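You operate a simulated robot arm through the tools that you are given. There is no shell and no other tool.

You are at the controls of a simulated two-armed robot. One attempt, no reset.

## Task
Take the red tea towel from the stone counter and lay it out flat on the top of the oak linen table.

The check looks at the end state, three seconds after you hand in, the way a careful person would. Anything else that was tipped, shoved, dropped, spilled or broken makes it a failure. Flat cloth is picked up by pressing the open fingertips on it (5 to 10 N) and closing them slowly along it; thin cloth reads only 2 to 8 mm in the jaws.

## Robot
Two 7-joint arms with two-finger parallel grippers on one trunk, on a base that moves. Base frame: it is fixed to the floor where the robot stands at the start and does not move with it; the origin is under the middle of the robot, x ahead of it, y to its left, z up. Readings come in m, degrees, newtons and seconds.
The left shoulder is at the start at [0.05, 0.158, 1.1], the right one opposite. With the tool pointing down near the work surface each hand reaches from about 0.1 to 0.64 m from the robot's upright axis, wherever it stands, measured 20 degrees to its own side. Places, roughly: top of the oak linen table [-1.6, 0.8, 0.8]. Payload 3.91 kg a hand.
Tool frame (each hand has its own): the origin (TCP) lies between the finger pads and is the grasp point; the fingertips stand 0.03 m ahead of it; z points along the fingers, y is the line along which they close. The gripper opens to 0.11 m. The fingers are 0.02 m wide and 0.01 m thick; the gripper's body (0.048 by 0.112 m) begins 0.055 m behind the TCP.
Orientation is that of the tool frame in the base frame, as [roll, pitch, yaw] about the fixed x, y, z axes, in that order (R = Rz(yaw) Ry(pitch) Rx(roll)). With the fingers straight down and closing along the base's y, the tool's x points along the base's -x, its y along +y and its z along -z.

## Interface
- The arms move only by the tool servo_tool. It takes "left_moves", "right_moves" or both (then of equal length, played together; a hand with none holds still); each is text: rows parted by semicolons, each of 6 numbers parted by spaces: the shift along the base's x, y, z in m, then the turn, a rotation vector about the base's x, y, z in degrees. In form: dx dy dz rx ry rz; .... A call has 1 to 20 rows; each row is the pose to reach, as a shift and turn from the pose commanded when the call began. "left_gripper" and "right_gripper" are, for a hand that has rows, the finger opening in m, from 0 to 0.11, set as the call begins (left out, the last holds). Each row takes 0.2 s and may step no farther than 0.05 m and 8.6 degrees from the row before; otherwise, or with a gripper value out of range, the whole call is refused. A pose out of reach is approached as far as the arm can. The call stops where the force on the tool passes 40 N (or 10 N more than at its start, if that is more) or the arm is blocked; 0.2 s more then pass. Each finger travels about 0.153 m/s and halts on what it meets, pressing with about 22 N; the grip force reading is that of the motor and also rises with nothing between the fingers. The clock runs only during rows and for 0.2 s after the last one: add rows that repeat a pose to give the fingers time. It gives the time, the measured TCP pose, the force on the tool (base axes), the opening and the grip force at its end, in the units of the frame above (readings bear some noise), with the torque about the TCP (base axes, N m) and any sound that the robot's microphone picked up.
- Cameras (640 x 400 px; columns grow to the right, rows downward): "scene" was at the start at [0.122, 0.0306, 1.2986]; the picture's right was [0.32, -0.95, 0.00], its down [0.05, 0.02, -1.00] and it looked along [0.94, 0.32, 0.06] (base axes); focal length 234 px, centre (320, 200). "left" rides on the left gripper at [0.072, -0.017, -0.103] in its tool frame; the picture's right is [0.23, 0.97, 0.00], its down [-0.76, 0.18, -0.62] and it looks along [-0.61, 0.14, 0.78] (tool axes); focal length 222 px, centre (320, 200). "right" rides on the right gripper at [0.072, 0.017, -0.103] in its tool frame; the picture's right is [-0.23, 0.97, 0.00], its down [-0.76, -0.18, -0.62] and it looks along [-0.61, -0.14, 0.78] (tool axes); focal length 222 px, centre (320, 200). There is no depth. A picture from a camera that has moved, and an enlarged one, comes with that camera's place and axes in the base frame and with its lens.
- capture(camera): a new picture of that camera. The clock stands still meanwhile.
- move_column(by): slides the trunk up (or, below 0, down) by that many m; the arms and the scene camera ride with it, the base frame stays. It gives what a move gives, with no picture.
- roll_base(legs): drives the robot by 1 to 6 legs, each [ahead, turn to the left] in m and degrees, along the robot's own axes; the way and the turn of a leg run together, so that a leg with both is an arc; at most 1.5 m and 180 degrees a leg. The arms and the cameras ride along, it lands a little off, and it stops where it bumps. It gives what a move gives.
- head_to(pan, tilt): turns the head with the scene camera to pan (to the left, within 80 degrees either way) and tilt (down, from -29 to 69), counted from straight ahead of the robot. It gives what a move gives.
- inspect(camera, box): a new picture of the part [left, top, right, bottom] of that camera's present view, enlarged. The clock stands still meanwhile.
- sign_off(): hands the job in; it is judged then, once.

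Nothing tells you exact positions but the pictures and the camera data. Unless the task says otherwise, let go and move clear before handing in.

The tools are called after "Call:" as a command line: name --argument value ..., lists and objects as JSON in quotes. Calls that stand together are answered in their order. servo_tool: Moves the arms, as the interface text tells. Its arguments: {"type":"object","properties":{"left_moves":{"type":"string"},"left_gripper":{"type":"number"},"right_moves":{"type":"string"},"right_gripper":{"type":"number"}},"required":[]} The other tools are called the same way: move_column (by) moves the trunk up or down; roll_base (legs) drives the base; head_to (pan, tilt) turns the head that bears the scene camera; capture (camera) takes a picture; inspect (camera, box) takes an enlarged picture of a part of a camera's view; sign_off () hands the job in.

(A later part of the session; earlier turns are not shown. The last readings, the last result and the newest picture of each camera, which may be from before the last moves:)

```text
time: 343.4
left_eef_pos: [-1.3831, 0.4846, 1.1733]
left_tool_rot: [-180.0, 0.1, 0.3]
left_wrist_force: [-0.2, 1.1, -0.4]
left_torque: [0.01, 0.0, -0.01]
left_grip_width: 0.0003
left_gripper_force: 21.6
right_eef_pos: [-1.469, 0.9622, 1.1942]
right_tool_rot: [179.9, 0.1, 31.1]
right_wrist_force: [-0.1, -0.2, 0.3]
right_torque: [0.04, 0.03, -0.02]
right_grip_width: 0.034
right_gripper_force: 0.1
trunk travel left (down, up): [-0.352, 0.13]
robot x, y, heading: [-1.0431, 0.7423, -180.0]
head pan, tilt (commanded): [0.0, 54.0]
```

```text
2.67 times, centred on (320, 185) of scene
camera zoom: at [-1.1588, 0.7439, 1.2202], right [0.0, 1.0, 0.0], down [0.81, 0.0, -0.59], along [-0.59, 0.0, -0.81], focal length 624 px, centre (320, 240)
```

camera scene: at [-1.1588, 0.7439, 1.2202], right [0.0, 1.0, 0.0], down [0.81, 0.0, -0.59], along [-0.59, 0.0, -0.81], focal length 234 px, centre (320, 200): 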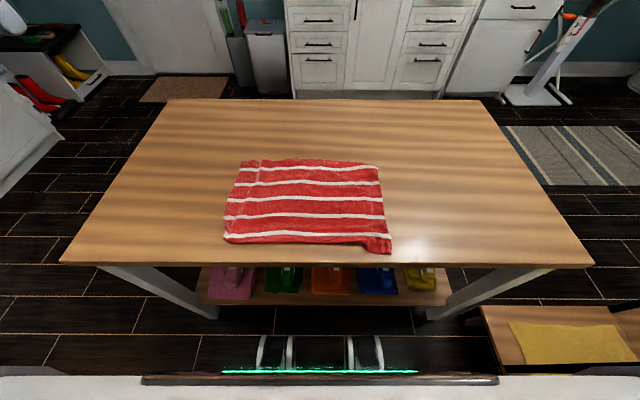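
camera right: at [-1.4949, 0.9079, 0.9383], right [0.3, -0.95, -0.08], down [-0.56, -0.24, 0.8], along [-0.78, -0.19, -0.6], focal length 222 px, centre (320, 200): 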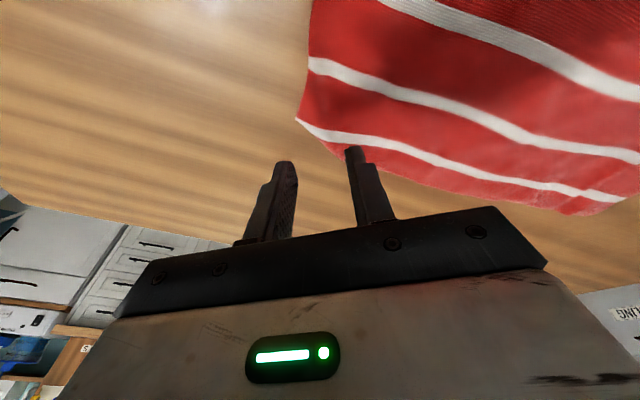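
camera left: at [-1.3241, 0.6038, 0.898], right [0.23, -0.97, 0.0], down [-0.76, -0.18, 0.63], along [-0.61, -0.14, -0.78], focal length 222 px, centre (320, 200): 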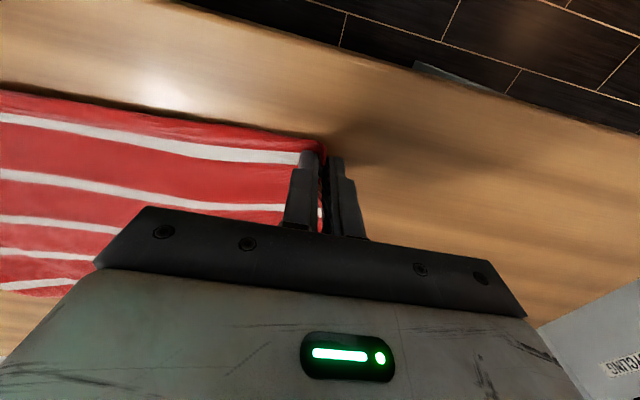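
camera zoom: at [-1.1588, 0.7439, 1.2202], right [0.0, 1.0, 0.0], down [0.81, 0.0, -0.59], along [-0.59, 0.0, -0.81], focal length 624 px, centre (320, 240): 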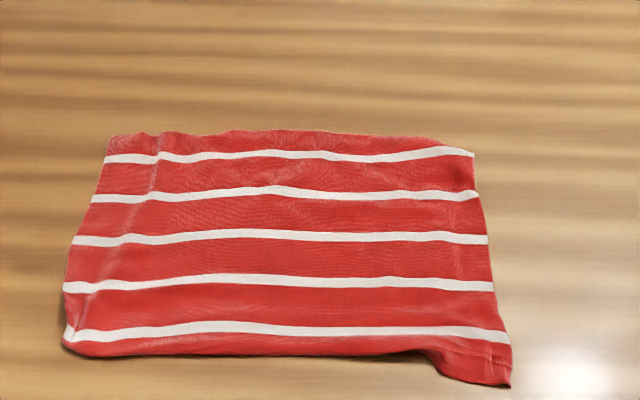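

The towel lies flat and nearly full size (about 0.37 × 0.25 m), wholly on the tabletop, with only faint ripples. I release nothing further; both hands are empty and high, so I back the robot straight away and take a last look.

Call:
roll_base --legs '[[-0.3, 0]]'

Call:
head_to --pan 0 --tilt 40

Call:
capture --camera "scene"

Call:
inspect --camera "scene" --box '[220, 140, 420, 265]'

```text
time: 345.5
left_eef_pos: [-1.0797, 0.486, 1.1729]
left_tool_rot: [-180.0, 0.2, 0.1]
left_wrist_force: [0.2, -0.2, -0.4]
left_torque: [-0.01, -0.01, 0.04]
left_grip_width: 0.0
left_gripper_force: 22.0
right_eef_pos: [-1.1662, 0.9646, 1.1941]
right_tool_rot: [-180.0, 0.1, 30.9]
right_wrist_force: [-0.5, 0.6, 0.4]
right_torque: [-0.02, -0.03, -0.05]
right_grip_width: 0.034
right_gripper_force: 0.0
trunk travel left (down, up): [-0.352, 0.13]
robot x, y, heading: [-0.7411, 0.743, -180.0]
head pan, tilt (commanded): [0.0, 54.0]
```

```text
time: 346.3
left_eef_pos: [-1.0815, 0.4855, 1.1732]
left_tool_rot: [-180.0, 0.1, 0.1]
left_wrist_force: [0.0, -0.6, 0.6]
left_torque: [-0.04, 0.01, 0.0]
left_grip_width: 0.0002
left_gripper_force: 22.1
right_eef_pos: [-1.1666, 0.9647, 1.195]
right_tool_rot: [179.9, 0.1, 31.1]
right_wrist_force: [-0.3, -0.3, -0.2]
right_torque: [0.02, 0.01, 0.02]
right_grip_width: 0.034
right_gripper_force: 0.1
trunk travel left (down, up): [-0.352, 0.13]
robot x, y, heading: [-0.7442, 0.7438, -179.9]
head pan, tilt (commanded): [0.0, 40.0]
```

```text
taken
camera scene: at [-0.8681, 0.7451, 1.2397], right [0.0, 1.0, 0.0], down [0.64, 0.0, -0.77], along [-0.77, 0.0, -0.64], focal length 234 px, centre (320, 200)
```

scene: 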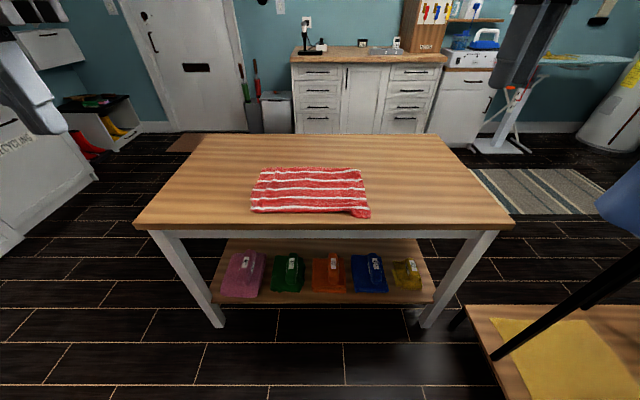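

```text
3.20 times, centred on (320, 202) of scene
camera zoom: at [-0.8681, 0.7451, 1.2397], right [0.0, 1.0, 0.0], down [0.64, 0.0, -0.77], along [-0.77, 0.0, -0.64], focal length 749 px, centre (320, 192)
```

zoom: 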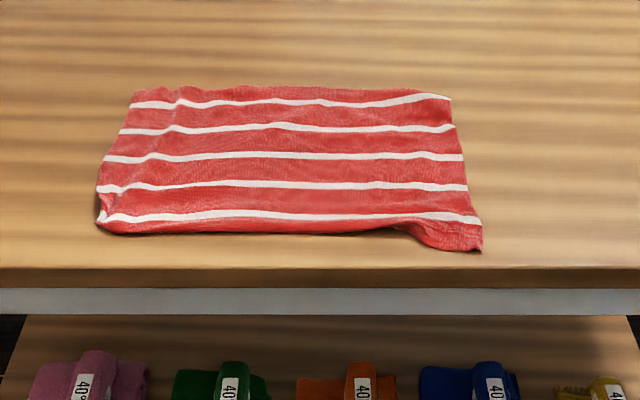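

Everything else in the room is undisturbed, and the towel is nearly full size, but the near hem is curled under by about 2 cm, most at the near-left corner. I'll go back once and correct that: lift the near band slightly at two points so the hem drops free, then set it down outward.

Call:
roll_base --legs '[[0.295, 0]]'

Call:
servo_tool --right_moves "0 0 0 0 0 -8; 0 0 0 0 0 -16; 0 0 0 0 0 -24; 0 0 0 0 0 -31; 0 0 0 0 0 -31"

Call:
move_column --by -0.2

Call:
head_to --pan 0 --tilt 54

Call:
capture --camera "scene"

```text
time: 348.3
left_eef_pos: [-1.3763, 0.4867, 1.1737]
left_tool_rot: [180.0, 0.2, -0.1]
left_wrist_force: [-1.1, -0.6, -0.4]
left_torque: [0.0, -0.03, 0.01]
left_grip_width: 0.0
left_gripper_force: 22.2
right_eef_pos: [-1.4609, 0.9663, 1.1944]
right_tool_rot: [179.9, 0.0, 30.8]
right_wrist_force: [-0.1, -0.6, 0.0]
right_torque: [0.03, -0.03, -0.01]
right_grip_width: 0.0339
right_gripper_force: 0.2
trunk travel left (down, up): [-0.352, 0.13]
robot x, y, heading: [-1.0356, 0.7441, 179.9]
head pan, tilt (commanded): [0.0, 40.0]
```

```text
time: 349.5
left_eef_pos: [-1.376, 0.4876, 1.1734]
left_tool_rot: [-180.0, 0.1, -0.1]
left_wrist_force: [1.1, -0.2, -0.2]
left_torque: [0.02, -0.01, -0.03]
left_grip_width: 0.0
left_gripper_force: 21.7
right_eef_pos: [-1.461, 0.9652, 1.1951]
right_tool_rot: [-179.9, 0.1, -0.3]
right_wrist_force: [0.0, 0.5, -0.4]
right_torque: [-0.02, -0.03, 0.03]
right_grip_width: 0.034
right_gripper_force: 0.0
trunk travel left (down, up): [-0.352, 0.13]
robot x, y, heading: [-1.0344, 0.7405, 180.0]
head pan, tilt (commanded): [0.0, 40.0]
```

```text
time: 351.6
left_eef_pos: [-1.3759, 0.4866, 0.9727]
left_tool_rot: [-179.9, 0.1, 0.0]
left_wrist_force: [-0.7, -0.3, -0.8]
left_torque: [0.02, 0.04, 0.03]
left_grip_width: 0.0002
left_gripper_force: 22.4
right_eef_pos: [-1.4612, 0.9663, 0.9966]
right_tool_rot: [180.0, 0.1, -0.2]
right_wrist_force: [0.2, 0.3, -0.1]
right_torque: [-0.01, -0.01, 0.03]
right_grip_width: 0.0339
right_gripper_force: 0.2
trunk travel left (down, up): [-0.152, 0.33]
robot x, y, heading: [-1.0358, 0.7408, 179.9]
head pan, tilt (commanded): [0.0, 40.0]
```

```text
time: 352.4
left_eef_pos: [-1.3773, 0.4871, 0.9723]
left_tool_rot: [-179.9, 0.1, -0.1]
left_wrist_force: [0.5, -0.1, -0.7]
left_torque: [0.04, 0.02, 0.04]
left_grip_width: 0.0001
left_gripper_force: 21.9
right_eef_pos: [-1.4608, 0.9654, 0.9938]
right_tool_rot: [-179.9, 0.1, -0.3]
right_wrist_force: [-0.3, -0.4, -0.5]
right_torque: [-0.02, -0.04, 0.02]
right_grip_width: 0.0341
right_gripper_force: 0.1
trunk travel left (down, up): [-0.152, 0.33]
robot x, y, heading: [-1.0324, 0.7428, 180.0]
head pan, tilt (commanded): [0.0, 54.0]
```

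```text
taken
camera scene: at [-1.1509, 0.7457, 1.0203], right [0.0, 1.0, 0.0], down [0.81, 0.0, -0.59], along [-0.59, 0.0, -0.81], focal length 234 px, centre (320, 200)
```

scene: 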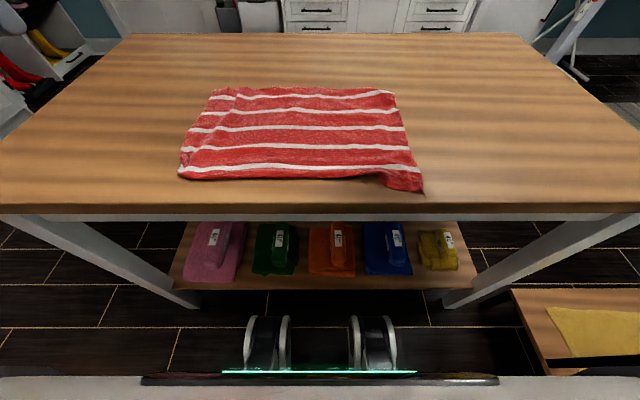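

I'm back in place. I bring both hands above the first stripe near the hem, left at y ≈ 0.58 and right at y ≈ 0.80, with a narrow opening.

Call:
servo_tool --left_moves "-0.01 0.02 -0.02 0 0 0; -0.02 0.045 -0.045 0 0 0; -0.03 0.07 -0.07 0 0 0; -0.041 0.088 -0.095 0 0 0; -0.041 0.093 -0.12 0 0 0; -0.041 0.093 -0.14 0 0 0; -0.041 0.093 -0.15 0 0 0; -0.041 0.093 -0.15 0 0 0" --right_moves "0.008 -0.03 -0.02 0 0 0; 0.016 -0.06 -0.045 0 0 0; 0.024 -0.09 -0.07 0 0 0; 0.032 -0.12 -0.095 0 0 0; 0.04 -0.15 -0.115 0 0 0; 0.043 -0.165 -0.14 0 0 0; 0.043 -0.165 -0.16 0 0 0; 0.043 -0.165 -0.172 0 0 0" --left_gripper 0.028 --right_gripper 0.028

Call:
inspect --camera "left" --box '[160, 0, 480, 200]'

Call:
inspect --camera "right" --box '[160, 0, 480, 200]'

```text
time: 354.2
left_eef_pos: [-1.4173, 0.5797, 0.8228]
left_tool_rot: [179.9, 0.1, -0.1]
left_wrist_force: [0.4, -0.2, -0.2]
left_torque: [-0.01, 0.0, -0.01]
left_grip_width: 0.0282
left_gripper_force: 0.0
right_eef_pos: [-1.4179, 0.8012, 0.8239]
right_tool_rot: [179.9, 0.1, -0.2]
right_wrist_force: [0.0, -0.2, 0.3]
right_torque: [0.01, 0.03, 0.01]
right_grip_width: 0.0282
right_gripper_force: 0.0
trunk travel left (down, up): [-0.152, 0.33]
robot x, y, heading: [-1.0357, 0.7468, 180.1]
head pan, tilt (commanded): [0.0, 54.0]
```

```text
2.00 times, centred on (320, 100) of left
camera zoom: at [-1.3438, 0.5964, 0.9255], right [0.23, -0.97, 0.0], down [-0.76, -0.18, 0.62], along [-0.61, -0.14, -0.78], focal length 444 px, centre (320, 400)
```

zoom: 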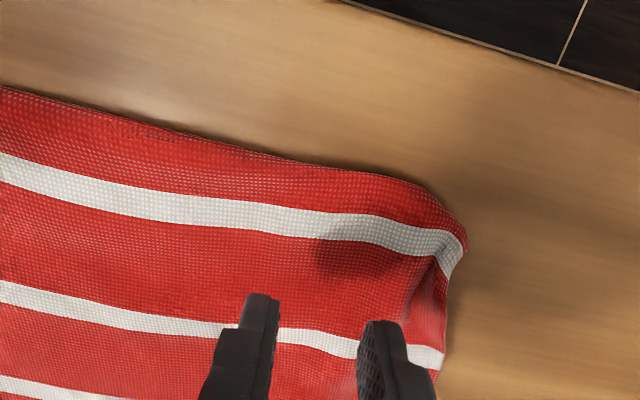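

```text
2.00 times, centred on (320, 100) of right
camera zoom: at [-1.3457, 0.7848, 0.9279], right [-0.23, -0.97, 0.0], down [-0.76, 0.18, 0.62], along [-0.61, 0.14, -0.78], focal length 444 px, centre (320, 400)
```

zoom: 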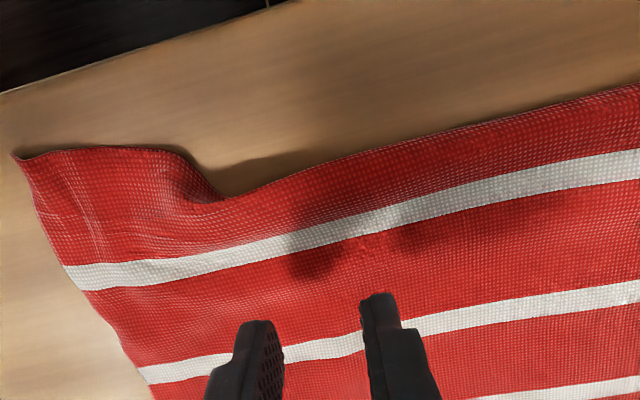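

The view confirms the near band is curled under between the corners. I shift 1 cm towards the hem, lower to contact, and pinch both points.

Call:
servo_tool --left_moves "0.01 0 -0.01 0 0 0; 0.01 0 -0.02 0 0 0; 0.01 0 -0.025 0 0 0; 0.01 0 -0.028 0 0 0; 0.01 0 -0.03 0 0 0; 0.01 0 -0.031 0 0 0" --right_moves "0.01 0 -0.01 0 0 0; 0.01 0 -0.02 0 0 0; 0.01 0 -0.025 0 0 0; 0.01 0 -0.028 0 0 0; 0.01 0 -0.031 0 0 0; 0.01 0 -0.032 0 0 0"

```text
time: 355.6
left_eef_pos: [-1.4082, 0.582, 0.7916]
left_tool_rot: [179.9, 0.2, -0.1]
left_wrist_force: [-0.1, -1.4, 0.7]
left_torque: [0.03, -0.01, 0.0]
left_grip_width: 0.0282
left_gripper_force: 0.1
right_eef_pos: [-1.4075, 0.8014, 0.7908]
right_tool_rot: [-180.0, 0.1, -0.2]
right_wrist_force: [0.7, 0.5, 1.7]
right_torque: [0.0, -0.02, -0.02]
right_grip_width: 0.0279
right_gripper_force: 0.1
trunk travel left (down, up): [-0.152, 0.33]
robot x, y, heading: [-1.0391, 0.7447, 179.6]
head pan, tilt (commanded): [0.0, 54.0]
```

Call:
servo_tool --left_moves "0 0 -0.0006 0 0 0; 0 0 -0.0012 0 0 0; 0 0 -0.0015 0 0 0" --right_moves "0 0 -0.0005 0 0 0; 0 0 -0.0008 0 0 0; 0 0 -0.001 0 0 0"

Call:
servo_tool --left_moves "0 0 0 0 0 0; 0 0 0 0 0 0" --right_moves "0 0 0 0 0 0; 0 0 0 0 0 0" --left_gripper 0.022 --right_gripper 0.022

Call:
servo_tool --left_moves "0 0 0 0 0 0; 0 0 0 0 0 0" --right_moves "0 0 0 0 0 0; 0 0 0 0 0 0" --left_gripper 0.016 --right_gripper 0.016

Call:
servo_tool --left_moves "0 0 0 0 0 0; 0 0 0 0 0 0" --right_moves "0 0 0 0 0 0; 0 0 0 0 0 0" --left_gripper 0.01 --right_gripper 0.01

Call:
servo_tool --left_moves "0 0 0 0 0 0; 0 0 0 0 0 0; 0 0 0 0 0 0; 0 0 0 0 0 0" --right_moves "0 0 0 0 0 0; 0 0 0 0 0 0; 0 0 0 0 0 0; 0 0 0 0 0 0" --left_gripper 0.0 --right_gripper 0.0

```text
time: 356.4
left_eef_pos: [-1.4069, 0.5802, 0.7909]
left_tool_rot: [-179.9, 0.1, -0.1]
left_wrist_force: [-0.7, 0.6, 3.0]
left_torque: [0.04, 0.0, 0.02]
left_grip_width: 0.028
left_gripper_force: 0.4
right_eef_pos: [-1.4079, 0.8015, 0.7907]
right_tool_rot: [179.9, 0.3, -0.3]
right_wrist_force: [-0.3, -2.3, 13.2]
right_torque: [-0.01, -0.04, -0.02]
right_grip_width: 0.0278
right_gripper_force: 0.1
trunk travel left (down, up): [-0.152, 0.33]
robot x, y, heading: [-1.0341, 0.745, 180.0]
head pan, tilt (commanded): [0.0, 54.0]
```

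```text
time: 357.0
left_eef_pos: [-1.4067, 0.5794, 0.7905]
left_tool_rot: [180.0, 0.2, 0.0]
left_wrist_force: [-0.3, -0.8, 1.6]
left_torque: [0.03, 0.0, 0.0]
left_grip_width: 0.0217
left_gripper_force: 0.1
right_eef_pos: [-1.4069, 0.8009, 0.7913]
right_tool_rot: [179.9, 0.2, -0.2]
right_wrist_force: [0.2, -0.9, 18.8]
right_torque: [0.05, 0.0, -0.01]
right_grip_width: 0.0205
right_gripper_force: 0.0
trunk travel left (down, up): [-0.152, 0.33]
robot x, y, heading: [-1.0392, 0.7411, 179.7]
head pan, tilt (commanded): [0.0, 54.0]
```

```text
time: 357.6
left_eef_pos: [-1.4069, 0.5808, 0.7912]
left_tool_rot: [180.0, 0.2, -0.1]
left_wrist_force: [0.1, 0.5, 0.6]
left_torque: [0.01, 0.0, 0.03]
left_grip_width: 0.0155
left_gripper_force: 0.0
right_eef_pos: [-1.4067, 0.8013, 0.7911]
right_tool_rot: [179.9, 0.2, -0.2]
right_wrist_force: [-0.6, -1.4, 22.4]
right_torque: [0.06, -0.03, 0.01]
right_grip_width: 0.0137
right_gripper_force: 0.1
trunk travel left (down, up): [-0.152, 0.33]
robot x, y, heading: [-1.036, 0.7458, 179.7]
head pan, tilt (commanded): [0.0, 54.0]
```

```text
time: 358.2
left_eef_pos: [-1.4069, 0.5803, 0.7909]
left_tool_rot: [180.0, 0.2, -0.1]
left_wrist_force: [0.0, -0.1, 0.3]
left_torque: [-0.01, 0.03, 0.02]
left_grip_width: 0.0101
left_gripper_force: 0.1
right_eef_pos: [-1.4062, 0.8005, 0.7912]
right_tool_rot: [179.9, 0.2, -0.3]
right_wrist_force: [-0.4, 0.3, 23.8]
right_torque: [0.04, -0.05, 0.0]
right_grip_width: 0.0074
right_gripper_force: 0.0
trunk travel left (down, up): [-0.152, 0.33]
robot x, y, heading: [-1.0366, 0.7406, 179.7]
head pan, tilt (commanded): [0.0, 54.0]
```

```text
time: 359.2
left_eef_pos: [-1.4073, 0.5804, 0.7924]
left_tool_rot: [180.0, 0.2, -0.1]
left_wrist_force: [0.0, 0.6, -0.1]
left_torque: [0.03, 0.0, 0.01]
left_grip_width: 0.0001
left_gripper_force: 22.0
right_eef_pos: [-1.407, 0.8007, 0.7906]
right_tool_rot: [179.9, 0.2, -0.2]
right_wrist_force: [-0.5, -1.8, 25.3]
right_torque: [-0.02, -0.04, 0.03]
right_grip_width: 0.0024
right_gripper_force: 21.9
trunk travel left (down, up): [-0.152, 0.33]
robot x, y, heading: [-1.0325, 0.7433, 179.6]
head pan, tilt (commanded): [0.0, 54.0]
```

The right pinched cloth (2.4 mm); the left closed on nothing because its pressure was too light. I reopen the left, press a bit more, and try again.

Call:
servo_tool --left_moves "0 0 0.004 0 0 0; 0 0 0.004 0 0 0; 0 0 0.001 0 0 0; 0 0 -0.001 0 0 0; 0 0 -0.002 0 0 0; 0 0 -0.002 0 0 0" --left_gripper 0.03

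```text
time: 360.6
left_eef_pos: [-1.4082, 0.5797, 0.7911]
left_tool_rot: [180.0, 0.4, -0.1]
left_wrist_force: [3.8, -4.4, 25.5]
left_torque: [-0.34, -0.33, 0.03]
left_grip_width: 0.0299
left_gripper_force: 0.2
right_eef_pos: [-1.4068, 0.8019, 0.792]
right_tool_rot: [179.9, 0.2, -0.2]
right_wrist_force: [-4.7, -1.3, 18.0]
right_torque: [0.0, 0.06, 0.0]
right_grip_width: 0.002
right_gripper_force: 22.2
trunk travel left (down, up): [-0.152, 0.33]
robot x, y, heading: [-1.0363, 0.7451, 180.1]
head pan, tilt (commanded): [0.0, 54.0]
```

Call:
servo_tool --left_moves "0 0 0.0008 0 0 0; 0 0 0.0012 0 0 0" --left_gripper 0.024

Call:
servo_tool --left_moves "0 0 0 0 0 0; 0 0 0 0 0 0" --left_gripper 0.017

Call:
servo_tool --left_moves "0 0 0 0 0 0; 0 0 0 0 0 0" --left_gripper 0.01

Call:
servo_tool --left_moves "0 0 0 0 0 0; 0 0 0 0 0 0; 0 0 0 0 0 0; 0 0 0 0 0 0" --left_gripper 0.0

Call:
inspect --camera "scene" --box '[160, 60, 460, 220]'

```text
time: 361.2
left_eef_pos: [-1.4084, 0.5814, 0.7914]
left_tool_rot: [-179.9, 0.4, -0.1]
left_wrist_force: [-2.6, 5.2, 21.0]
left_torque: [-0.14, -0.03, 0.02]
left_grip_width: 0.023
left_gripper_force: 0.0
right_eef_pos: [-1.408, 0.8008, 0.7916]
right_tool_rot: [179.9, 0.2, -0.2]
right_wrist_force: [-2.3, -4.7, 20.8]
right_torque: [-0.06, 0.03, -0.02]
right_grip_width: 0.0022
right_gripper_force: 22.3
trunk travel left (down, up): [-0.152, 0.33]
robot x, y, heading: [-1.0377, 0.7437, 179.9]
head pan, tilt (commanded): [0.0, 54.0]
```

```text
time: 361.8
left_eef_pos: [-1.4084, 0.5805, 0.7934]
left_tool_rot: [179.9, 0.3, -0.1]
left_wrist_force: [-2.2, 4.8, 23.6]
left_torque: [-0.08, -0.06, 0.0]
left_grip_width: 0.0156
left_gripper_force: 0.0
right_eef_pos: [-1.4057, 0.8012, 0.7912]
right_tool_rot: [179.8, 0.1, -0.2]
right_wrist_force: [-2.2, -4.9, 19.9]
right_torque: [-0.08, 0.03, -0.02]
right_grip_width: 0.0022
right_gripper_force: 21.8
trunk travel left (down, up): [-0.152, 0.33]
robot x, y, heading: [-1.0348, 0.7435, 179.8]
head pan, tilt (commanded): [0.0, 54.0]
```

```text
time: 362.4
left_eef_pos: [-1.4077, 0.5798, 0.791]
left_tool_rot: [179.9, 0.3, -0.1]
left_wrist_force: [-0.1, 5.7, 23.3]
left_torque: [0.02, -0.06, 0.02]
left_grip_width: 0.0094
left_gripper_force: 0.0
right_eef_pos: [-1.4081, 0.8023, 0.792]
right_tool_rot: [180.0, 0.2, -0.3]
right_wrist_force: [-2.3, -6.8, 20.3]
right_torque: [-0.17, 0.03, 0.04]
right_grip_width: 0.0018
right_gripper_force: 22.3
trunk travel left (down, up): [-0.152, 0.33]
robot x, y, heading: [-1.0364, 0.7427, 179.8]
head pan, tilt (commanded): [0.0, 54.0]
```

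```text
time: 363.4
left_eef_pos: [-1.4067, 0.5815, 0.7917]
left_tool_rot: [-179.9, 0.4, -0.1]
left_wrist_force: [-1.1, 8.9, 22.2]
left_torque: [0.22, -0.09, 0.09]
left_grip_width: 0.0021
left_gripper_force: 22.0
right_eef_pos: [-1.4073, 0.8014, 0.7911]
right_tool_rot: [179.9, 0.3, -0.2]
right_wrist_force: [-2.2, -8.1, 19.2]
right_torque: [-0.19, 0.02, 0.1]
right_grip_width: 0.002
right_gripper_force: 22.4
trunk travel left (down, up): [-0.152, 0.33]
robot x, y, heading: [-1.0337, 0.7448, 179.8]
head pan, tilt (commanded): [0.0, 54.0]
```

```text
2.13 times, centred on (310, 140) of scene
camera zoom: at [-1.1492, 0.7461, 1.0206], right [0.0, 1.0, 0.0], down [0.81, 0.0, -0.59], along [-0.59, 0.0, -0.81], focal length 500 px, centre (341, 328)
```

zoom: 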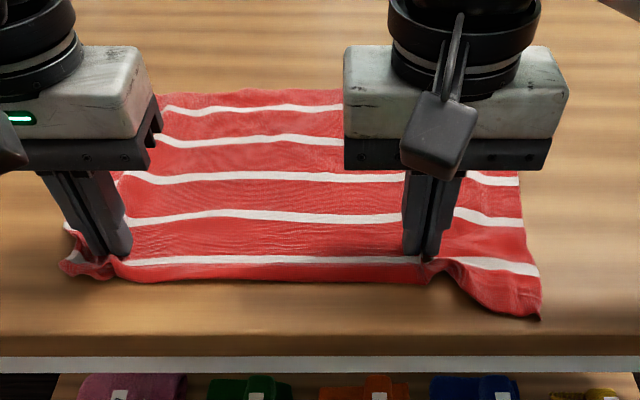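

Both points hold. I lift 7 cm, relaxing the sideways tension, and look at the hem.

Call:
servo_tool --left_moves "0 0.002 0.015 0 0 0; 0 0.004 0.035 0 0 0; 0 0.004 0.055 0 0 0; 0 0.004 0.075 0 0 0; 0 0.004 0.075 0 0 0; 0 0.004 0.075 0 0 0" --right_moves "0 -0.002 0.015 0 0 0; 0 -0.004 0.035 0 0 0; 0 -0.004 0.055 0 0 0; 0 -0.004 0.075 0 0 0; 0 -0.004 0.075 0 0 0; 0 -0.004 0.075 0 0 0"

Call:
inspect --camera "scene" --box '[140, 60, 480, 240]'

Call:
capture --camera "left"

```text
time: 364.8
left_eef_pos: [-1.4061, 0.5825, 0.8652]
left_tool_rot: [-180.0, 0.0, -0.1]
left_wrist_force: [0.4, 0.6, -0.2]
left_torque: [0.03, -0.01, 0.01]
left_grip_width: 0.0022
left_gripper_force: 21.8
right_eef_pos: [-1.4073, 0.7965, 0.8633]
right_tool_rot: [180.0, 0.1, -0.1]
right_wrist_force: [0.5, -0.8, 0.8]
right_torque: [-0.02, 0.0, -0.01]
right_grip_width: 0.0021
right_gripper_force: 21.9
trunk travel left (down, up): [-0.152, 0.33]
robot x, y, heading: [-1.0347, 0.743, 179.9]
head pan, tilt (commanded): [0.0, 54.0]
```

```text
1.88 times, centred on (310, 150) of scene
camera zoom: at [-1.1509, 0.7457, 1.0203], right [0.0, 1.0, 0.0], down [0.81, 0.0, -0.59], along [-0.59, 0.0, -0.81], focal length 441 px, centre (339, 294)
```

zoom: 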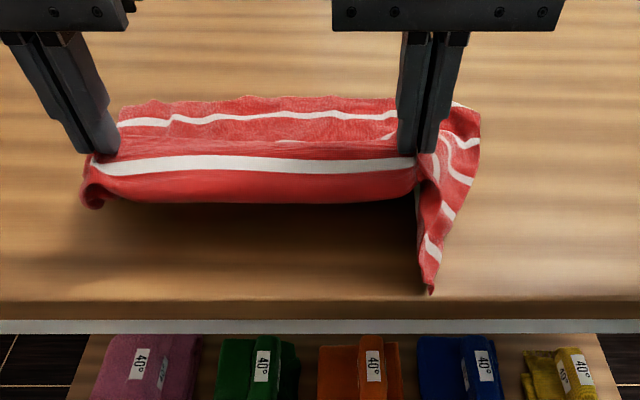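

```text
taken
camera left: at [-1.3329, 0.5989, 0.9672], right [0.23, -0.97, 0.0], down [-0.76, -0.18, 0.63], along [-0.61, -0.14, -0.78], focal length 222 px, centre (320, 200)
```

left: 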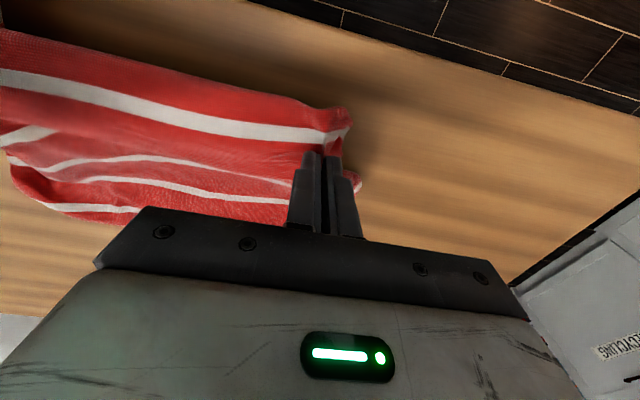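

The band is uncurled and hangs in front of the hands. I set it down, moving slightly away from me so the hem lies outward towards me.

Call:
servo_tool --left_moves "0.005 0 -0.015 0 0 0; 0.01 0 -0.028 0 0 0; 0.008 0 -0.04 0 0 0; 0.003 0 -0.05 0 0 0; -0.003 0 -0.058 0 0 0; -0.008 0 -0.065 0 0 0; -0.01 0 -0.07 0 0 0; -0.01 0 -0.07 0 0 0" --right_moves "0.005 0 -0.015 0 0 0; 0.01 0 -0.028 0 0 0; 0.008 0 -0.04 0 0 0; 0.003 0 -0.05 0 0 0; -0.003 0 -0.058 0 0 0; -0.008 0 -0.065 0 0 0; -0.01 0 -0.069 0 0 0; -0.01 0 -0.069 0 0 0"

Call:
inspect --camera "scene" --box '[140, 60, 480, 240]'

```text
time: 366.6
left_eef_pos: [-1.4183, 0.5846, 0.7953]
left_tool_rot: [180.0, 0.2, -0.2]
left_wrist_force: [0.4, 2.1, 0.1]
left_torque: [0.04, -0.01, -0.03]
left_grip_width: 0.0019
left_gripper_force: 21.7
right_eef_pos: [-1.4179, 0.7968, 0.795]
right_tool_rot: [179.9, 0.0, -0.2]
right_wrist_force: [0.5, -1.0, 0.4]
right_torque: [-0.02, 0.02, -0.02]
right_grip_width: 0.0018
right_gripper_force: 22.1
trunk travel left (down, up): [-0.152, 0.33]
robot x, y, heading: [-1.0363, 0.7449, 179.6]
head pan, tilt (commanded): [0.0, 54.0]
```

```text
1.88 times, centred on (310, 150) of scene
camera zoom: at [-1.1508, 0.7457, 1.0203], right [0.0, 1.0, 0.0], down [0.81, 0.0, -0.59], along [-0.59, 0.0, -0.81], focal length 441 px, centre (339, 294)
```

zoom: 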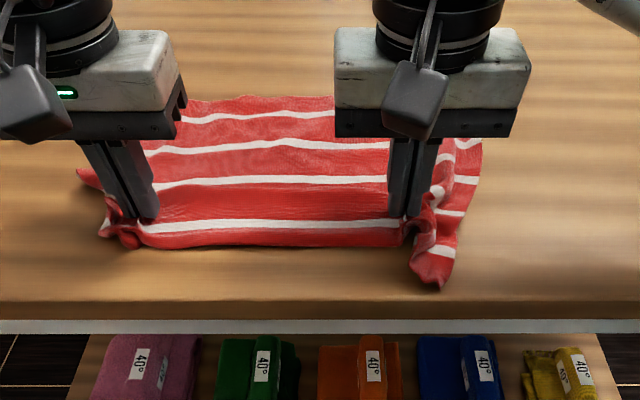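

The band between the hands now lies fully out. I press and open slowly, then lift straight up.

Call:
servo_tool --left_moves "0 0 -0.002 0 0 0; 0 0 -0.003 0 0 0; 0 0 -0.003 0 0 0" --right_moves "0 0 -0.002 0 0 0; 0 0 -0.003 0 0 0; 0 0 -0.003 0 0 0"

Call:
servo_tool --left_moves "0 0 0 0 0 0; 0 0 0 0 0 0" --right_moves "0 0 0 0 0 0; 0 0 0 0 0 0" --left_gripper 0.01 --right_gripper 0.01

Call:
servo_tool --left_moves "0 0 0 0 0 0; 0 0 0 0 0 0" --right_moves "0 0 0 0 0 0; 0 0 0 0 0 0" --left_gripper 0.022 --right_gripper 0.022

Call:
servo_tool --left_moves "0 0 0 0 0 0; 0 0 0 0 0 0" --right_moves "0 0 0 0 0 0; 0 0 0 0 0 0" --left_gripper 0.036 --right_gripper 0.036

Call:
servo_tool --left_moves "0 0 0.008 0 0 0; 0 0 0.02 0 0 0; 0 0 0.045 0 0 0; 0 0 0.08 0 0 0; 0 0 0.1 0 0 0; 0 0 0.1 0 0 0" --right_moves "0 0 0.008 0 0 0; 0 0 0.02 0 0 0; 0 0 0.045 0 0 0; 0 0 0.08 0 0 0; 0 0 0.1 0 0 0; 0 0 0.1 0 0 0"

Call:
inspect --camera "scene" --box '[140, 60, 480, 240]'

Call:
inspect --camera "left" --box '[160, 0, 480, 200]'

Call:
inspect --camera "right" --box '[160, 0, 480, 200]'

```text
time: 367.4
left_eef_pos: [-1.4184, 0.5845, 0.7919]
left_tool_rot: [-180.0, 0.1, -0.1]
left_wrist_force: [0.2, 0.3, 1.7]
left_torque: [-0.02, 0.02, 0.01]
left_grip_width: 0.002
left_gripper_force: 22.4
right_eef_pos: [-1.4169, 0.7981, 0.7923]
right_tool_rot: [-179.9, 0.0, -0.2]
right_wrist_force: [-0.1, -0.1, -1.0]
right_torque: [-0.04, -0.01, -0.01]
right_grip_width: 0.0021
right_gripper_force: 22.3
trunk travel left (down, up): [-0.152, 0.33]
robot x, y, heading: [-1.0395, 0.7411, 180.0]
head pan, tilt (commanded): [0.0, 54.0]
```

```text
time: 368.0
left_eef_pos: [-1.4167, 0.5843, 0.7918]
left_tool_rot: [180.0, 0.1, -0.1]
left_wrist_force: [1.0, -0.3, 1.9]
left_torque: [0.0, 0.01, 0.01]
left_grip_width: 0.01
left_gripper_force: 0.1
right_eef_pos: [-1.4178, 0.7965, 0.792]
right_tool_rot: [179.9, 0.1, -0.3]
right_wrist_force: [-0.3, 0.3, -0.2]
right_torque: [0.0, 0.03, 0.01]
right_grip_width: 0.0101
right_gripper_force: 0.0
trunk travel left (down, up): [-0.152, 0.33]
robot x, y, heading: [-1.038, 0.7452, 180.1]
head pan, tilt (commanded): [0.0, 54.0]
```

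```text
time: 368.6
left_eef_pos: [-1.4177, 0.5844, 0.7919]
left_tool_rot: [-180.0, 0.1, -0.1]
left_wrist_force: [0.3, -0.2, 0.6]
left_torque: [-0.01, 0.01, -0.02]
left_grip_width: 0.0219
left_gripper_force: 0.0
right_eef_pos: [-1.4189, 0.7975, 0.7936]
right_tool_rot: [-180.0, 0.2, -0.2]
right_wrist_force: [-0.3, -0.4, 0.5]
right_torque: [0.03, -0.01, 0.01]
right_grip_width: 0.0223
right_gripper_force: 0.0
trunk travel left (down, up): [-0.152, 0.33]
robot x, y, heading: [-1.0355, 0.7412, 179.7]
head pan, tilt (commanded): [0.0, 54.0]
```

```text
time: 369.2
left_eef_pos: [-1.4188, 0.5841, 0.7913]
left_tool_rot: [180.0, 0.1, -0.1]
left_wrist_force: [-0.2, -0.7, 0.4]
left_torque: [-0.01, 0.0, -0.02]
left_grip_width: 0.036
left_gripper_force: 0.1
right_eef_pos: [-1.4188, 0.7962, 0.7934]
right_tool_rot: [179.9, 0.1, -0.2]
right_wrist_force: [0.1, -0.7, 0.1]
right_torque: [0.02, -0.01, 0.01]
right_grip_width: 0.036
right_gripper_force: 0.0
trunk travel left (down, up): [-0.152, 0.33]
robot x, y, heading: [-1.0374, 0.7414, 180.0]
head pan, tilt (commanded): [0.0, 54.0]
```

```text
time: 370.6
left_eef_pos: [-1.4165, 0.5847, 0.8933]
left_tool_rot: [180.0, 0.3, 0.0]
left_wrist_force: [0.5, -0.5, 0.3]
left_torque: [-0.03, -0.02, 0.01]
left_grip_width: 0.0361
left_gripper_force: 0.1
right_eef_pos: [-1.4168, 0.7981, 0.8934]
right_tool_rot: [-180.0, 0.1, -0.2]
right_wrist_force: [0.2, -0.4, -0.1]
right_torque: [0.01, 0.02, 0.02]
right_grip_width: 0.036
right_gripper_force: 0.1
trunk travel left (down, up): [-0.152, 0.33]
robot x, y, heading: [-1.0357, 0.7462, 179.8]
head pan, tilt (commanded): [0.0, 54.0]
```

```text
1.88 times, centred on (310, 150) of scene
camera zoom: at [-1.1508, 0.7457, 1.0203], right [0.0, 1.0, 0.0], down [0.81, 0.0, -0.59], along [-0.59, 0.0, -0.81], focal length 441 px, centre (339, 294)
```

zoom: 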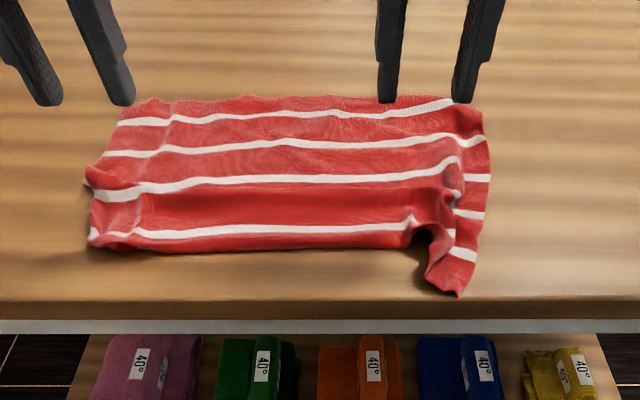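

```text
2.00 times, centred on (320, 100) of left
camera zoom: at [-1.3435, 0.6002, 0.995], right [0.23, -0.97, 0.0], down [-0.76, -0.18, 0.63], along [-0.61, -0.14, -0.78], focal length 444 px, centre (320, 400)
```

zoom: 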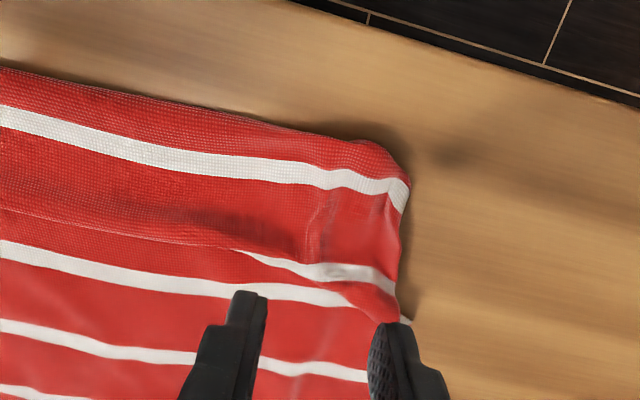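

```text
2.00 times, centred on (320, 100) of right
camera zoom: at [-1.3451, 0.7816, 0.9988], right [-0.23, -0.97, 0.0], down [-0.76, 0.18, 0.62], along [-0.61, 0.14, -0.78], focal length 444 px, centre (320, 400)
```

zoom: 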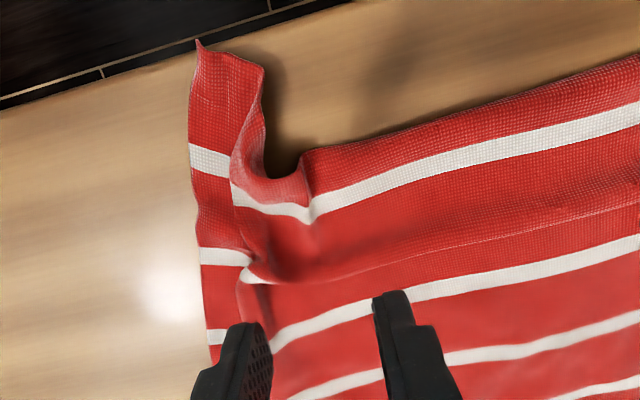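

That introduced a pleat behind the first stripe and a fold near B, so I undo it with the press-and-drag that worked before: both closed fingertips press on the near band and draw it towards me.

Call:
servo_tool --left_moves "0.002 0.012 -0.02 0 0 0; 0.005 0.025 -0.04 0 0 0; 0.006 0.035 -0.06 0 0 0; 0.006 0.038 -0.075 0 0 0; 0.006 0.038 -0.08 0 0 0" --right_moves "0.002 -0.015 -0.02 0 0 0; 0.005 -0.03 -0.04 0 0 0; 0.006 -0.043 -0.06 0 0 0; 0.006 -0.045 -0.075 0 0 0; 0.006 -0.045 -0.08 0 0 0" --left_gripper 0.0 --right_gripper 0.0

Call:
servo_tool --left_moves "0 0 -0.01 0 0 0; 0 0 -0.015 0 0 0; 0 0 -0.018 0 0 0; 0 0 -0.02 0 0 0; 0 0 -0.021 0 0 0" --right_moves "0 0 -0.01 0 0 0; 0 0 -0.015 0 0 0; 0 0 -0.018 0 0 0; 0 0 -0.02 0 0 0; 0 0 -0.021 0 0 0"

```text
time: 371.8
left_eef_pos: [-1.4109, 0.622, 0.8105]
left_tool_rot: [-180.0, 0.2, -0.2]
left_wrist_force: [-0.2, 0.0, 0.8]
left_torque: [-0.07, 0.01, -0.01]
left_grip_width: 0.0001
left_gripper_force: 21.6
right_eef_pos: [-1.4113, 0.7518, 0.8124]
right_tool_rot: [179.9, 0.1, -0.2]
right_wrist_force: [0.0, 0.1, 0.9]
right_torque: [0.0, -0.01, 0.01]
right_grip_width: 0.0001
right_gripper_force: 21.6
trunk travel left (down, up): [-0.152, 0.33]
robot x, y, heading: [-1.0372, 0.7451, 179.7]
head pan, tilt (commanded): [0.0, 54.0]
```

```text
time: 373.0
left_eef_pos: [-1.4122, 0.6225, 0.7916]
left_tool_rot: [179.9, 0.3, -0.1]
left_wrist_force: [0.1, -1.0, 4.5]
left_torque: [-0.04, 0.03, -0.03]
left_grip_width: 0.0
left_gripper_force: 21.7
right_eef_pos: [-1.4115, 0.7523, 0.7917]
right_tool_rot: [179.9, 0.1, -0.2]
right_wrist_force: [-0.1, -0.4, 0.3]
right_torque: [0.0, -0.02, 0.02]
right_grip_width: 0.0
right_gripper_force: 21.9
trunk travel left (down, up): [-0.152, 0.33]
robot x, y, heading: [-1.0355, 0.7443, 179.8]
head pan, tilt (commanded): [0.0, 54.0]
```

Call:
servo_tool --left_moves "0 0 -0.0003 0 0 0; 0 0 -0.0005 0 0 0; 0 0 -0.0005 0 0 0" --right_moves "0 0 -0.0008 0 0 0; 0 0 -0.0014 0 0 0; 0 0 -0.0016 0 0 0"

Call:
servo_tool --left_moves "0.005 -0.001 0 0 0 0; 0.01 -0.002 0 0 0 0; 0.015 -0.003 0 0 0 0; 0.02 -0.004 0 0 0 0; 0.025 -0.005 0 0 0 0; 0.03 -0.005 0 0 0 0" --right_moves "0.005 0.001 0 0 0 0; 0.01 0.002 0 0 0 0; 0.015 0.003 0 0 0 0; 0.02 0.004 0 0 0 0; 0.025 0.005 0 0 0 0; 0.03 0.005 0 0 0 0"

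Call:
inspect --camera "scene" --box '[140, 60, 480, 240]'

```text
time: 373.8
left_eef_pos: [-1.4108, 0.6221, 0.7905]
left_tool_rot: [-180.0, 0.2, -0.1]
left_wrist_force: [-0.7, -1.8, 10.5]
left_torque: [-0.04, 0.02, 0.01]
left_grip_width: 0.0
left_gripper_force: 22.0
right_eef_pos: [-1.4099, 0.7537, 0.7923]
right_tool_rot: [179.9, 0.2, -0.2]
right_wrist_force: [-0.3, 1.0, 7.4]
right_torque: [0.02, -0.05, -0.01]
right_grip_width: 0.0
right_gripper_force: 22.2
trunk travel left (down, up): [-0.152, 0.33]
robot x, y, heading: [-1.0331, 0.7461, 179.8]
head pan, tilt (commanded): [0.0, 54.0]
```

```text
time: 375.2
left_eef_pos: [-1.3812, 0.6179, 0.791]
left_tool_rot: [-180.0, 0.2, -0.2]
left_wrist_force: [-3.3, 4.6, 10.9]
left_torque: [0.07, 0.06, 0.0]
left_grip_width: 0.0001
left_gripper_force: 22.2
right_eef_pos: [-1.3811, 0.7571, 0.791]
right_tool_rot: [179.8, 0.3, -0.2]
right_wrist_force: [-6.3, -4.4, 25.0]
right_torque: [-0.09, -0.04, 0.0]
right_grip_width: 0.0002
right_gripper_force: 21.8
trunk travel left (down, up): [-0.152, 0.33]
robot x, y, heading: [-1.0347, 0.7411, 179.9]
head pan, tilt (commanded): [0.0, 54.0]
```

```text
1.88 times, centred on (310, 150) of scene
camera zoom: at [-1.15, 0.7459, 1.0206], right [0.0, 1.0, 0.0], down [0.81, 0.0, -0.59], along [-0.59, 0.0, -0.81], focal length 441 px, centre (339, 294)
```

zoom: 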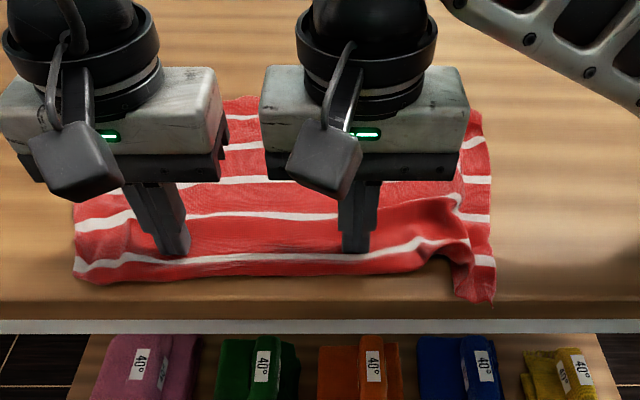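

The pleat is gone on the left; B's tip has come right to the table's edge. I lift the hands straight up and look again.

Call:
servo_tool --left_moves "0 0 0.01 0 0 0; 0 0 0.04 0 0 0; 0 -0.02 0.08 0 0 0; 0 -0.05 0.11 0 0 0; 0 -0.08 0.12 0 0 0; 0 -0.11 0.12 0 0 0" --right_moves "0 0 0.01 0 0 0; 0 0 0.04 0 0 0; 0 0.03 0.08 0 0 0; -0.005 0.06 0.1 0 0 0; -0.01 0.09 0.11 0 0 0; -0.015 0.12 0.11 0 0 0"

Call:
inspect --camera "scene" --box '[140, 60, 480, 240]'

Call:
inspect --camera "right" --box '[160, 0, 480, 200]'

```text
time: 376.6
left_eef_pos: [-1.3818, 0.5065, 0.912]
left_tool_rot: [-180.0, 0.1, -0.1]
left_wrist_force: [0.1, 0.3, -0.2]
left_torque: [0.01, -0.01, 0.02]
left_grip_width: 0.0
left_gripper_force: 22.0
right_eef_pos: [-1.3965, 0.875, 0.9003]
right_tool_rot: [-179.9, 0.0, -0.1]
right_wrist_force: [-0.5, 0.5, 0.9]
right_torque: [0.0, -0.03, -0.01]
right_grip_width: 0.0001
right_gripper_force: 21.8
trunk travel left (down, up): [-0.152, 0.33]
robot x, y, heading: [-1.0359, 0.7432, 179.9]
head pan, tilt (commanded): [0.0, 54.0]
```

```text
1.88 times, centred on (310, 150) of scene
camera zoom: at [-1.1508, 0.7458, 1.0203], right [0.0, 1.0, 0.0], down [0.81, 0.0, -0.59], along [-0.59, 0.0, -0.81], focal length 441 px, centre (339, 294)
```

zoom: 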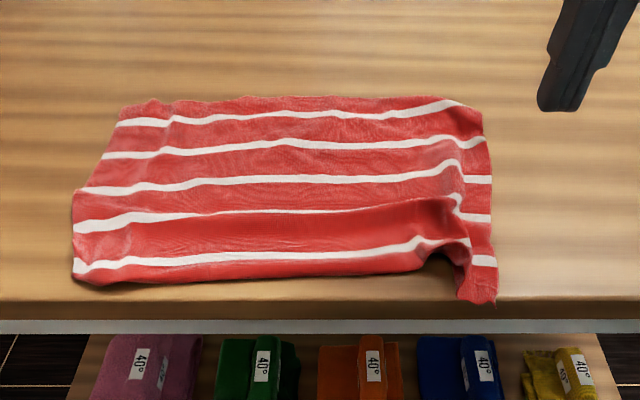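

```text
2.00 times, centred on (320, 100) of right
camera zoom: at [-1.3245, 0.8576, 1.0056], right [-0.23, -0.97, 0.0], down [-0.76, 0.18, 0.62], along [-0.61, 0.14, -0.78], focal length 444 px, centre (320, 400)
```

zoom: 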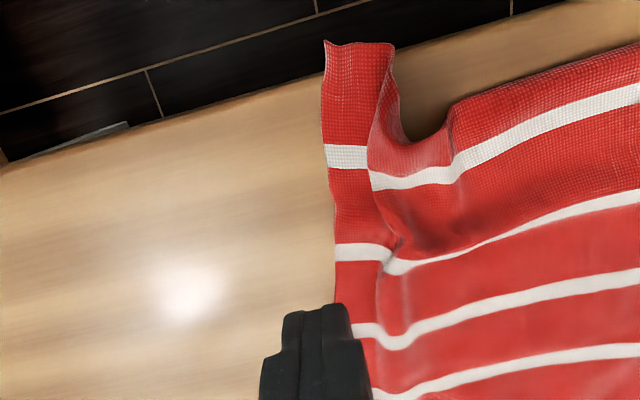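

B's strip overhangs the edge by about 1.5 cm and there's a fold beside it. I press the right fingertips on that strip and drag it back and to the right.

Call:
servo_tool --right_moves "0.01 -0.012 -0.03 0 0 0; 0.0185 -0.023 -0.06 0 0 0; 0.0185 -0.023 -0.08 0 0 0; 0.0185 -0.023 -0.095 0 0 0; 0.0185 -0.023 -0.103 0 0 0; 0.0185 -0.023 -0.107 0 0 0"

Call:
inspect --camera "right" --box '[160, 0, 480, 200]'

```text
time: 378.0
left_eef_pos: [-1.3812, 0.5078, 0.912]
left_tool_rot: [180.0, 0.1, -0.1]
left_wrist_force: [0.4, -0.6, 0.1]
left_torque: [0.02, -0.01, -0.02]
left_grip_width: 0.0
left_gripper_force: 21.5
right_eef_pos: [-1.3782, 0.8557, 0.7925]
right_tool_rot: [-180.0, 0.1, -0.2]
right_wrist_force: [0.4, -0.5, 1.0]
right_torque: [0.0, -0.02, 0.01]
right_grip_width: 0.0
right_gripper_force: 22.0
trunk travel left (down, up): [-0.152, 0.33]
robot x, y, heading: [-1.0373, 0.7449, 179.9]
head pan, tilt (commanded): [0.0, 54.0]
```

```text
2.00 times, centred on (320, 100) of right
camera zoom: at [-1.3057, 0.8375, 0.8973], right [-0.23, -0.97, 0.0], down [-0.76, 0.18, 0.62], along [-0.61, 0.14, -0.78], focal length 444 px, centre (320, 400)
```

zoom: 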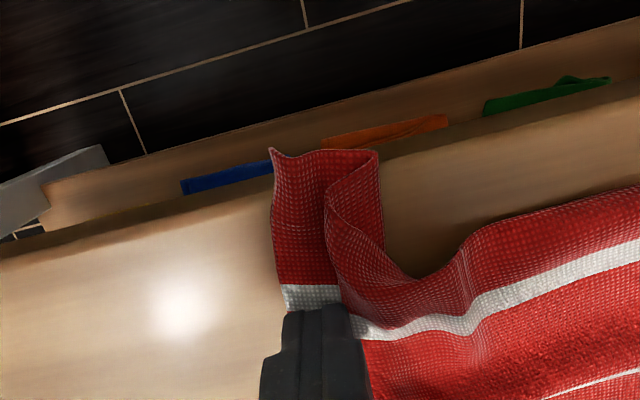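

The fingertips are on the strip at the first stripe. I press lightly and drag it back and to the right.

Call:
servo_tool --right_moves "0 0 -0.001 0 0 0; 0 0 -0.002 0 0 0; 0 0 -0.0022 0 0 0"

Call:
servo_tool --right_moves "-0.004 0.006 0 0 0 0; -0.009 0.013 0 0 0 0; -0.014 0.02 0 0 0 0; -0.019 0.028 0 0 0 0; -0.023 0.036 0 0 0 0; -0.026 0.044 0 0 0 0; -0.028 0.05 0 0 0 0; -0.028 0.052 0 0 0 0"

Call:
inspect --camera "right" --box '[160, 0, 480, 200]'

Call:
inspect --camera "scene" --box '[140, 60, 480, 240]'

```text
time: 378.8
left_eef_pos: [-1.3817, 0.5079, 0.9112]
left_tool_rot: [180.0, 0.2, -0.1]
left_wrist_force: [-0.1, -0.7, -0.5]
left_torque: [0.01, 0.05, 0.02]
left_grip_width: 0.0001
left_gripper_force: 22.0
right_eef_pos: [-1.3776, 0.8542, 0.7916]
right_tool_rot: [179.8, 0.3, -0.3]
right_wrist_force: [0.4, 0.8, 7.0]
right_torque: [-0.02, -0.01, 0.02]
right_grip_width: 0.0002
right_gripper_force: 21.8
trunk travel left (down, up): [-0.152, 0.33]
robot x, y, heading: [-1.0383, 0.7421, 179.7]
head pan, tilt (commanded): [0.0, 54.0]
```

```text
time: 380.6
left_eef_pos: [-1.3807, 0.5074, 0.9115]
left_tool_rot: [-180.0, 0.3, -0.1]
left_wrist_force: [1.3, -1.2, 0.5]
left_torque: [0.02, 0.01, 0.02]
left_grip_width: 0.0
left_gripper_force: 22.3
right_eef_pos: [-1.4059, 0.9053, 0.7911]
right_tool_rot: [180.0, 0.2, -0.1]
right_wrist_force: [0.2, -2.6, 10.5]
right_torque: [-0.14, 0.0, 0.05]
right_grip_width: 0.0
right_gripper_force: 22.3
trunk travel left (down, up): [-0.152, 0.33]
robot x, y, heading: [-1.0363, 0.7449, 180.0]
head pan, tilt (commanded): [0.0, 54.0]
```

```text
2.00 times, centred on (320, 100) of right
camera zoom: at [-1.334, 0.889, 0.8963], right [-0.23, -0.97, 0.0], down [-0.76, 0.18, 0.63], along [-0.61, 0.14, -0.78], focal length 444 px, centre (320, 400)
```

zoom: 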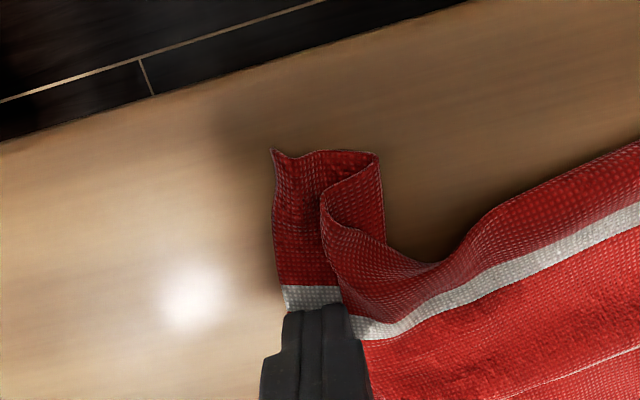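

```text
1.88 times, centred on (310, 150) of scene
camera zoom: at [-1.1504, 0.7454, 1.0204], right [0.0, 1.0, 0.0], down [0.81, 0.0, -0.59], along [-0.59, 0.0, -0.81], focal length 441 px, centre (339, 294)
```

zoom: 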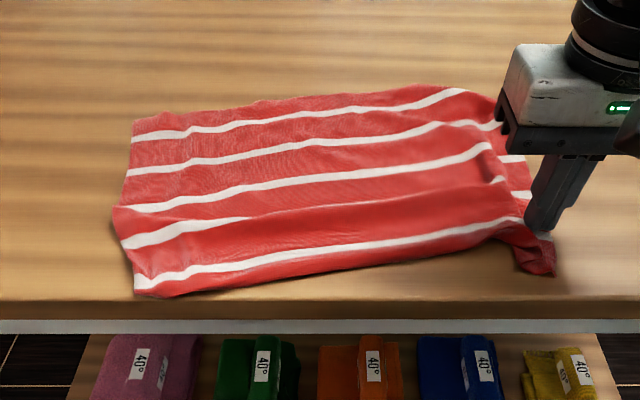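

The whole towel slid with it, so I need an anchor. I press the left fingertips on the left part of the towel, then drag B further right against that.

Call:
servo_tool --left_moves "-0.015 0.025 0 0 0 0; -0.03 0.055 -0.01 0 0 0; -0.05 0.085 -0.03 0 0 0; -0.07 0.105 -0.06 0 0 0; -0.08 0.113 -0.09 0 0 0; -0.08 0.113 -0.108 0 0 0; -0.08 0.113 -0.116 0 0 0; -0.08 0.113 -0.12 0 0 0"

Call:
servo_tool --left_moves "0 0 -0.0008 0 0 0; 0 0 -0.0016 0 0 0; 0 0 -0.002 0 0 0"

```text
time: 382.4
left_eef_pos: [-1.4616, 0.6202, 0.7905]
left_tool_rot: [-180.0, 0.3, -0.1]
left_wrist_force: [1.2, -0.4, 4.9]
left_torque: [-0.05, -0.06, -0.01]
left_grip_width: 0.0
left_gripper_force: 21.6
right_eef_pos: [-1.4061, 0.9064, 0.792]
right_tool_rot: [-180.0, 0.0, -0.2]
right_wrist_force: [-1.4, 0.5, 10.0]
right_torque: [-0.08, 0.04, 0.02]
right_grip_width: 0.0001
right_gripper_force: 21.5
trunk travel left (down, up): [-0.152, 0.33]
robot x, y, heading: [-1.0372, 0.7442, 179.7]
head pan, tilt (commanded): [0.0, 54.0]
```

```text
time: 383.2
left_eef_pos: [-1.4624, 0.6202, 0.7915]
left_tool_rot: [-179.8, 0.5, -0.1]
left_wrist_force: [-2.8, -4.0, 24.2]
left_torque: [-0.12, 0.01, -0.03]
left_grip_width: 0.0
left_gripper_force: 22.0
right_eef_pos: [-1.4061, 0.906, 0.7927]
right_tool_rot: [180.0, 0.1, -0.1]
right_wrist_force: [-0.5, 0.1, 4.9]
right_torque: [-0.04, 0.05, -0.01]
right_grip_width: 0.0001
right_gripper_force: 22.4
trunk travel left (down, up): [-0.152, 0.33]
robot x, y, heading: [-1.0351, 0.7411, 180.1]
head pan, tilt (commanded): [0.0, 54.0]
```

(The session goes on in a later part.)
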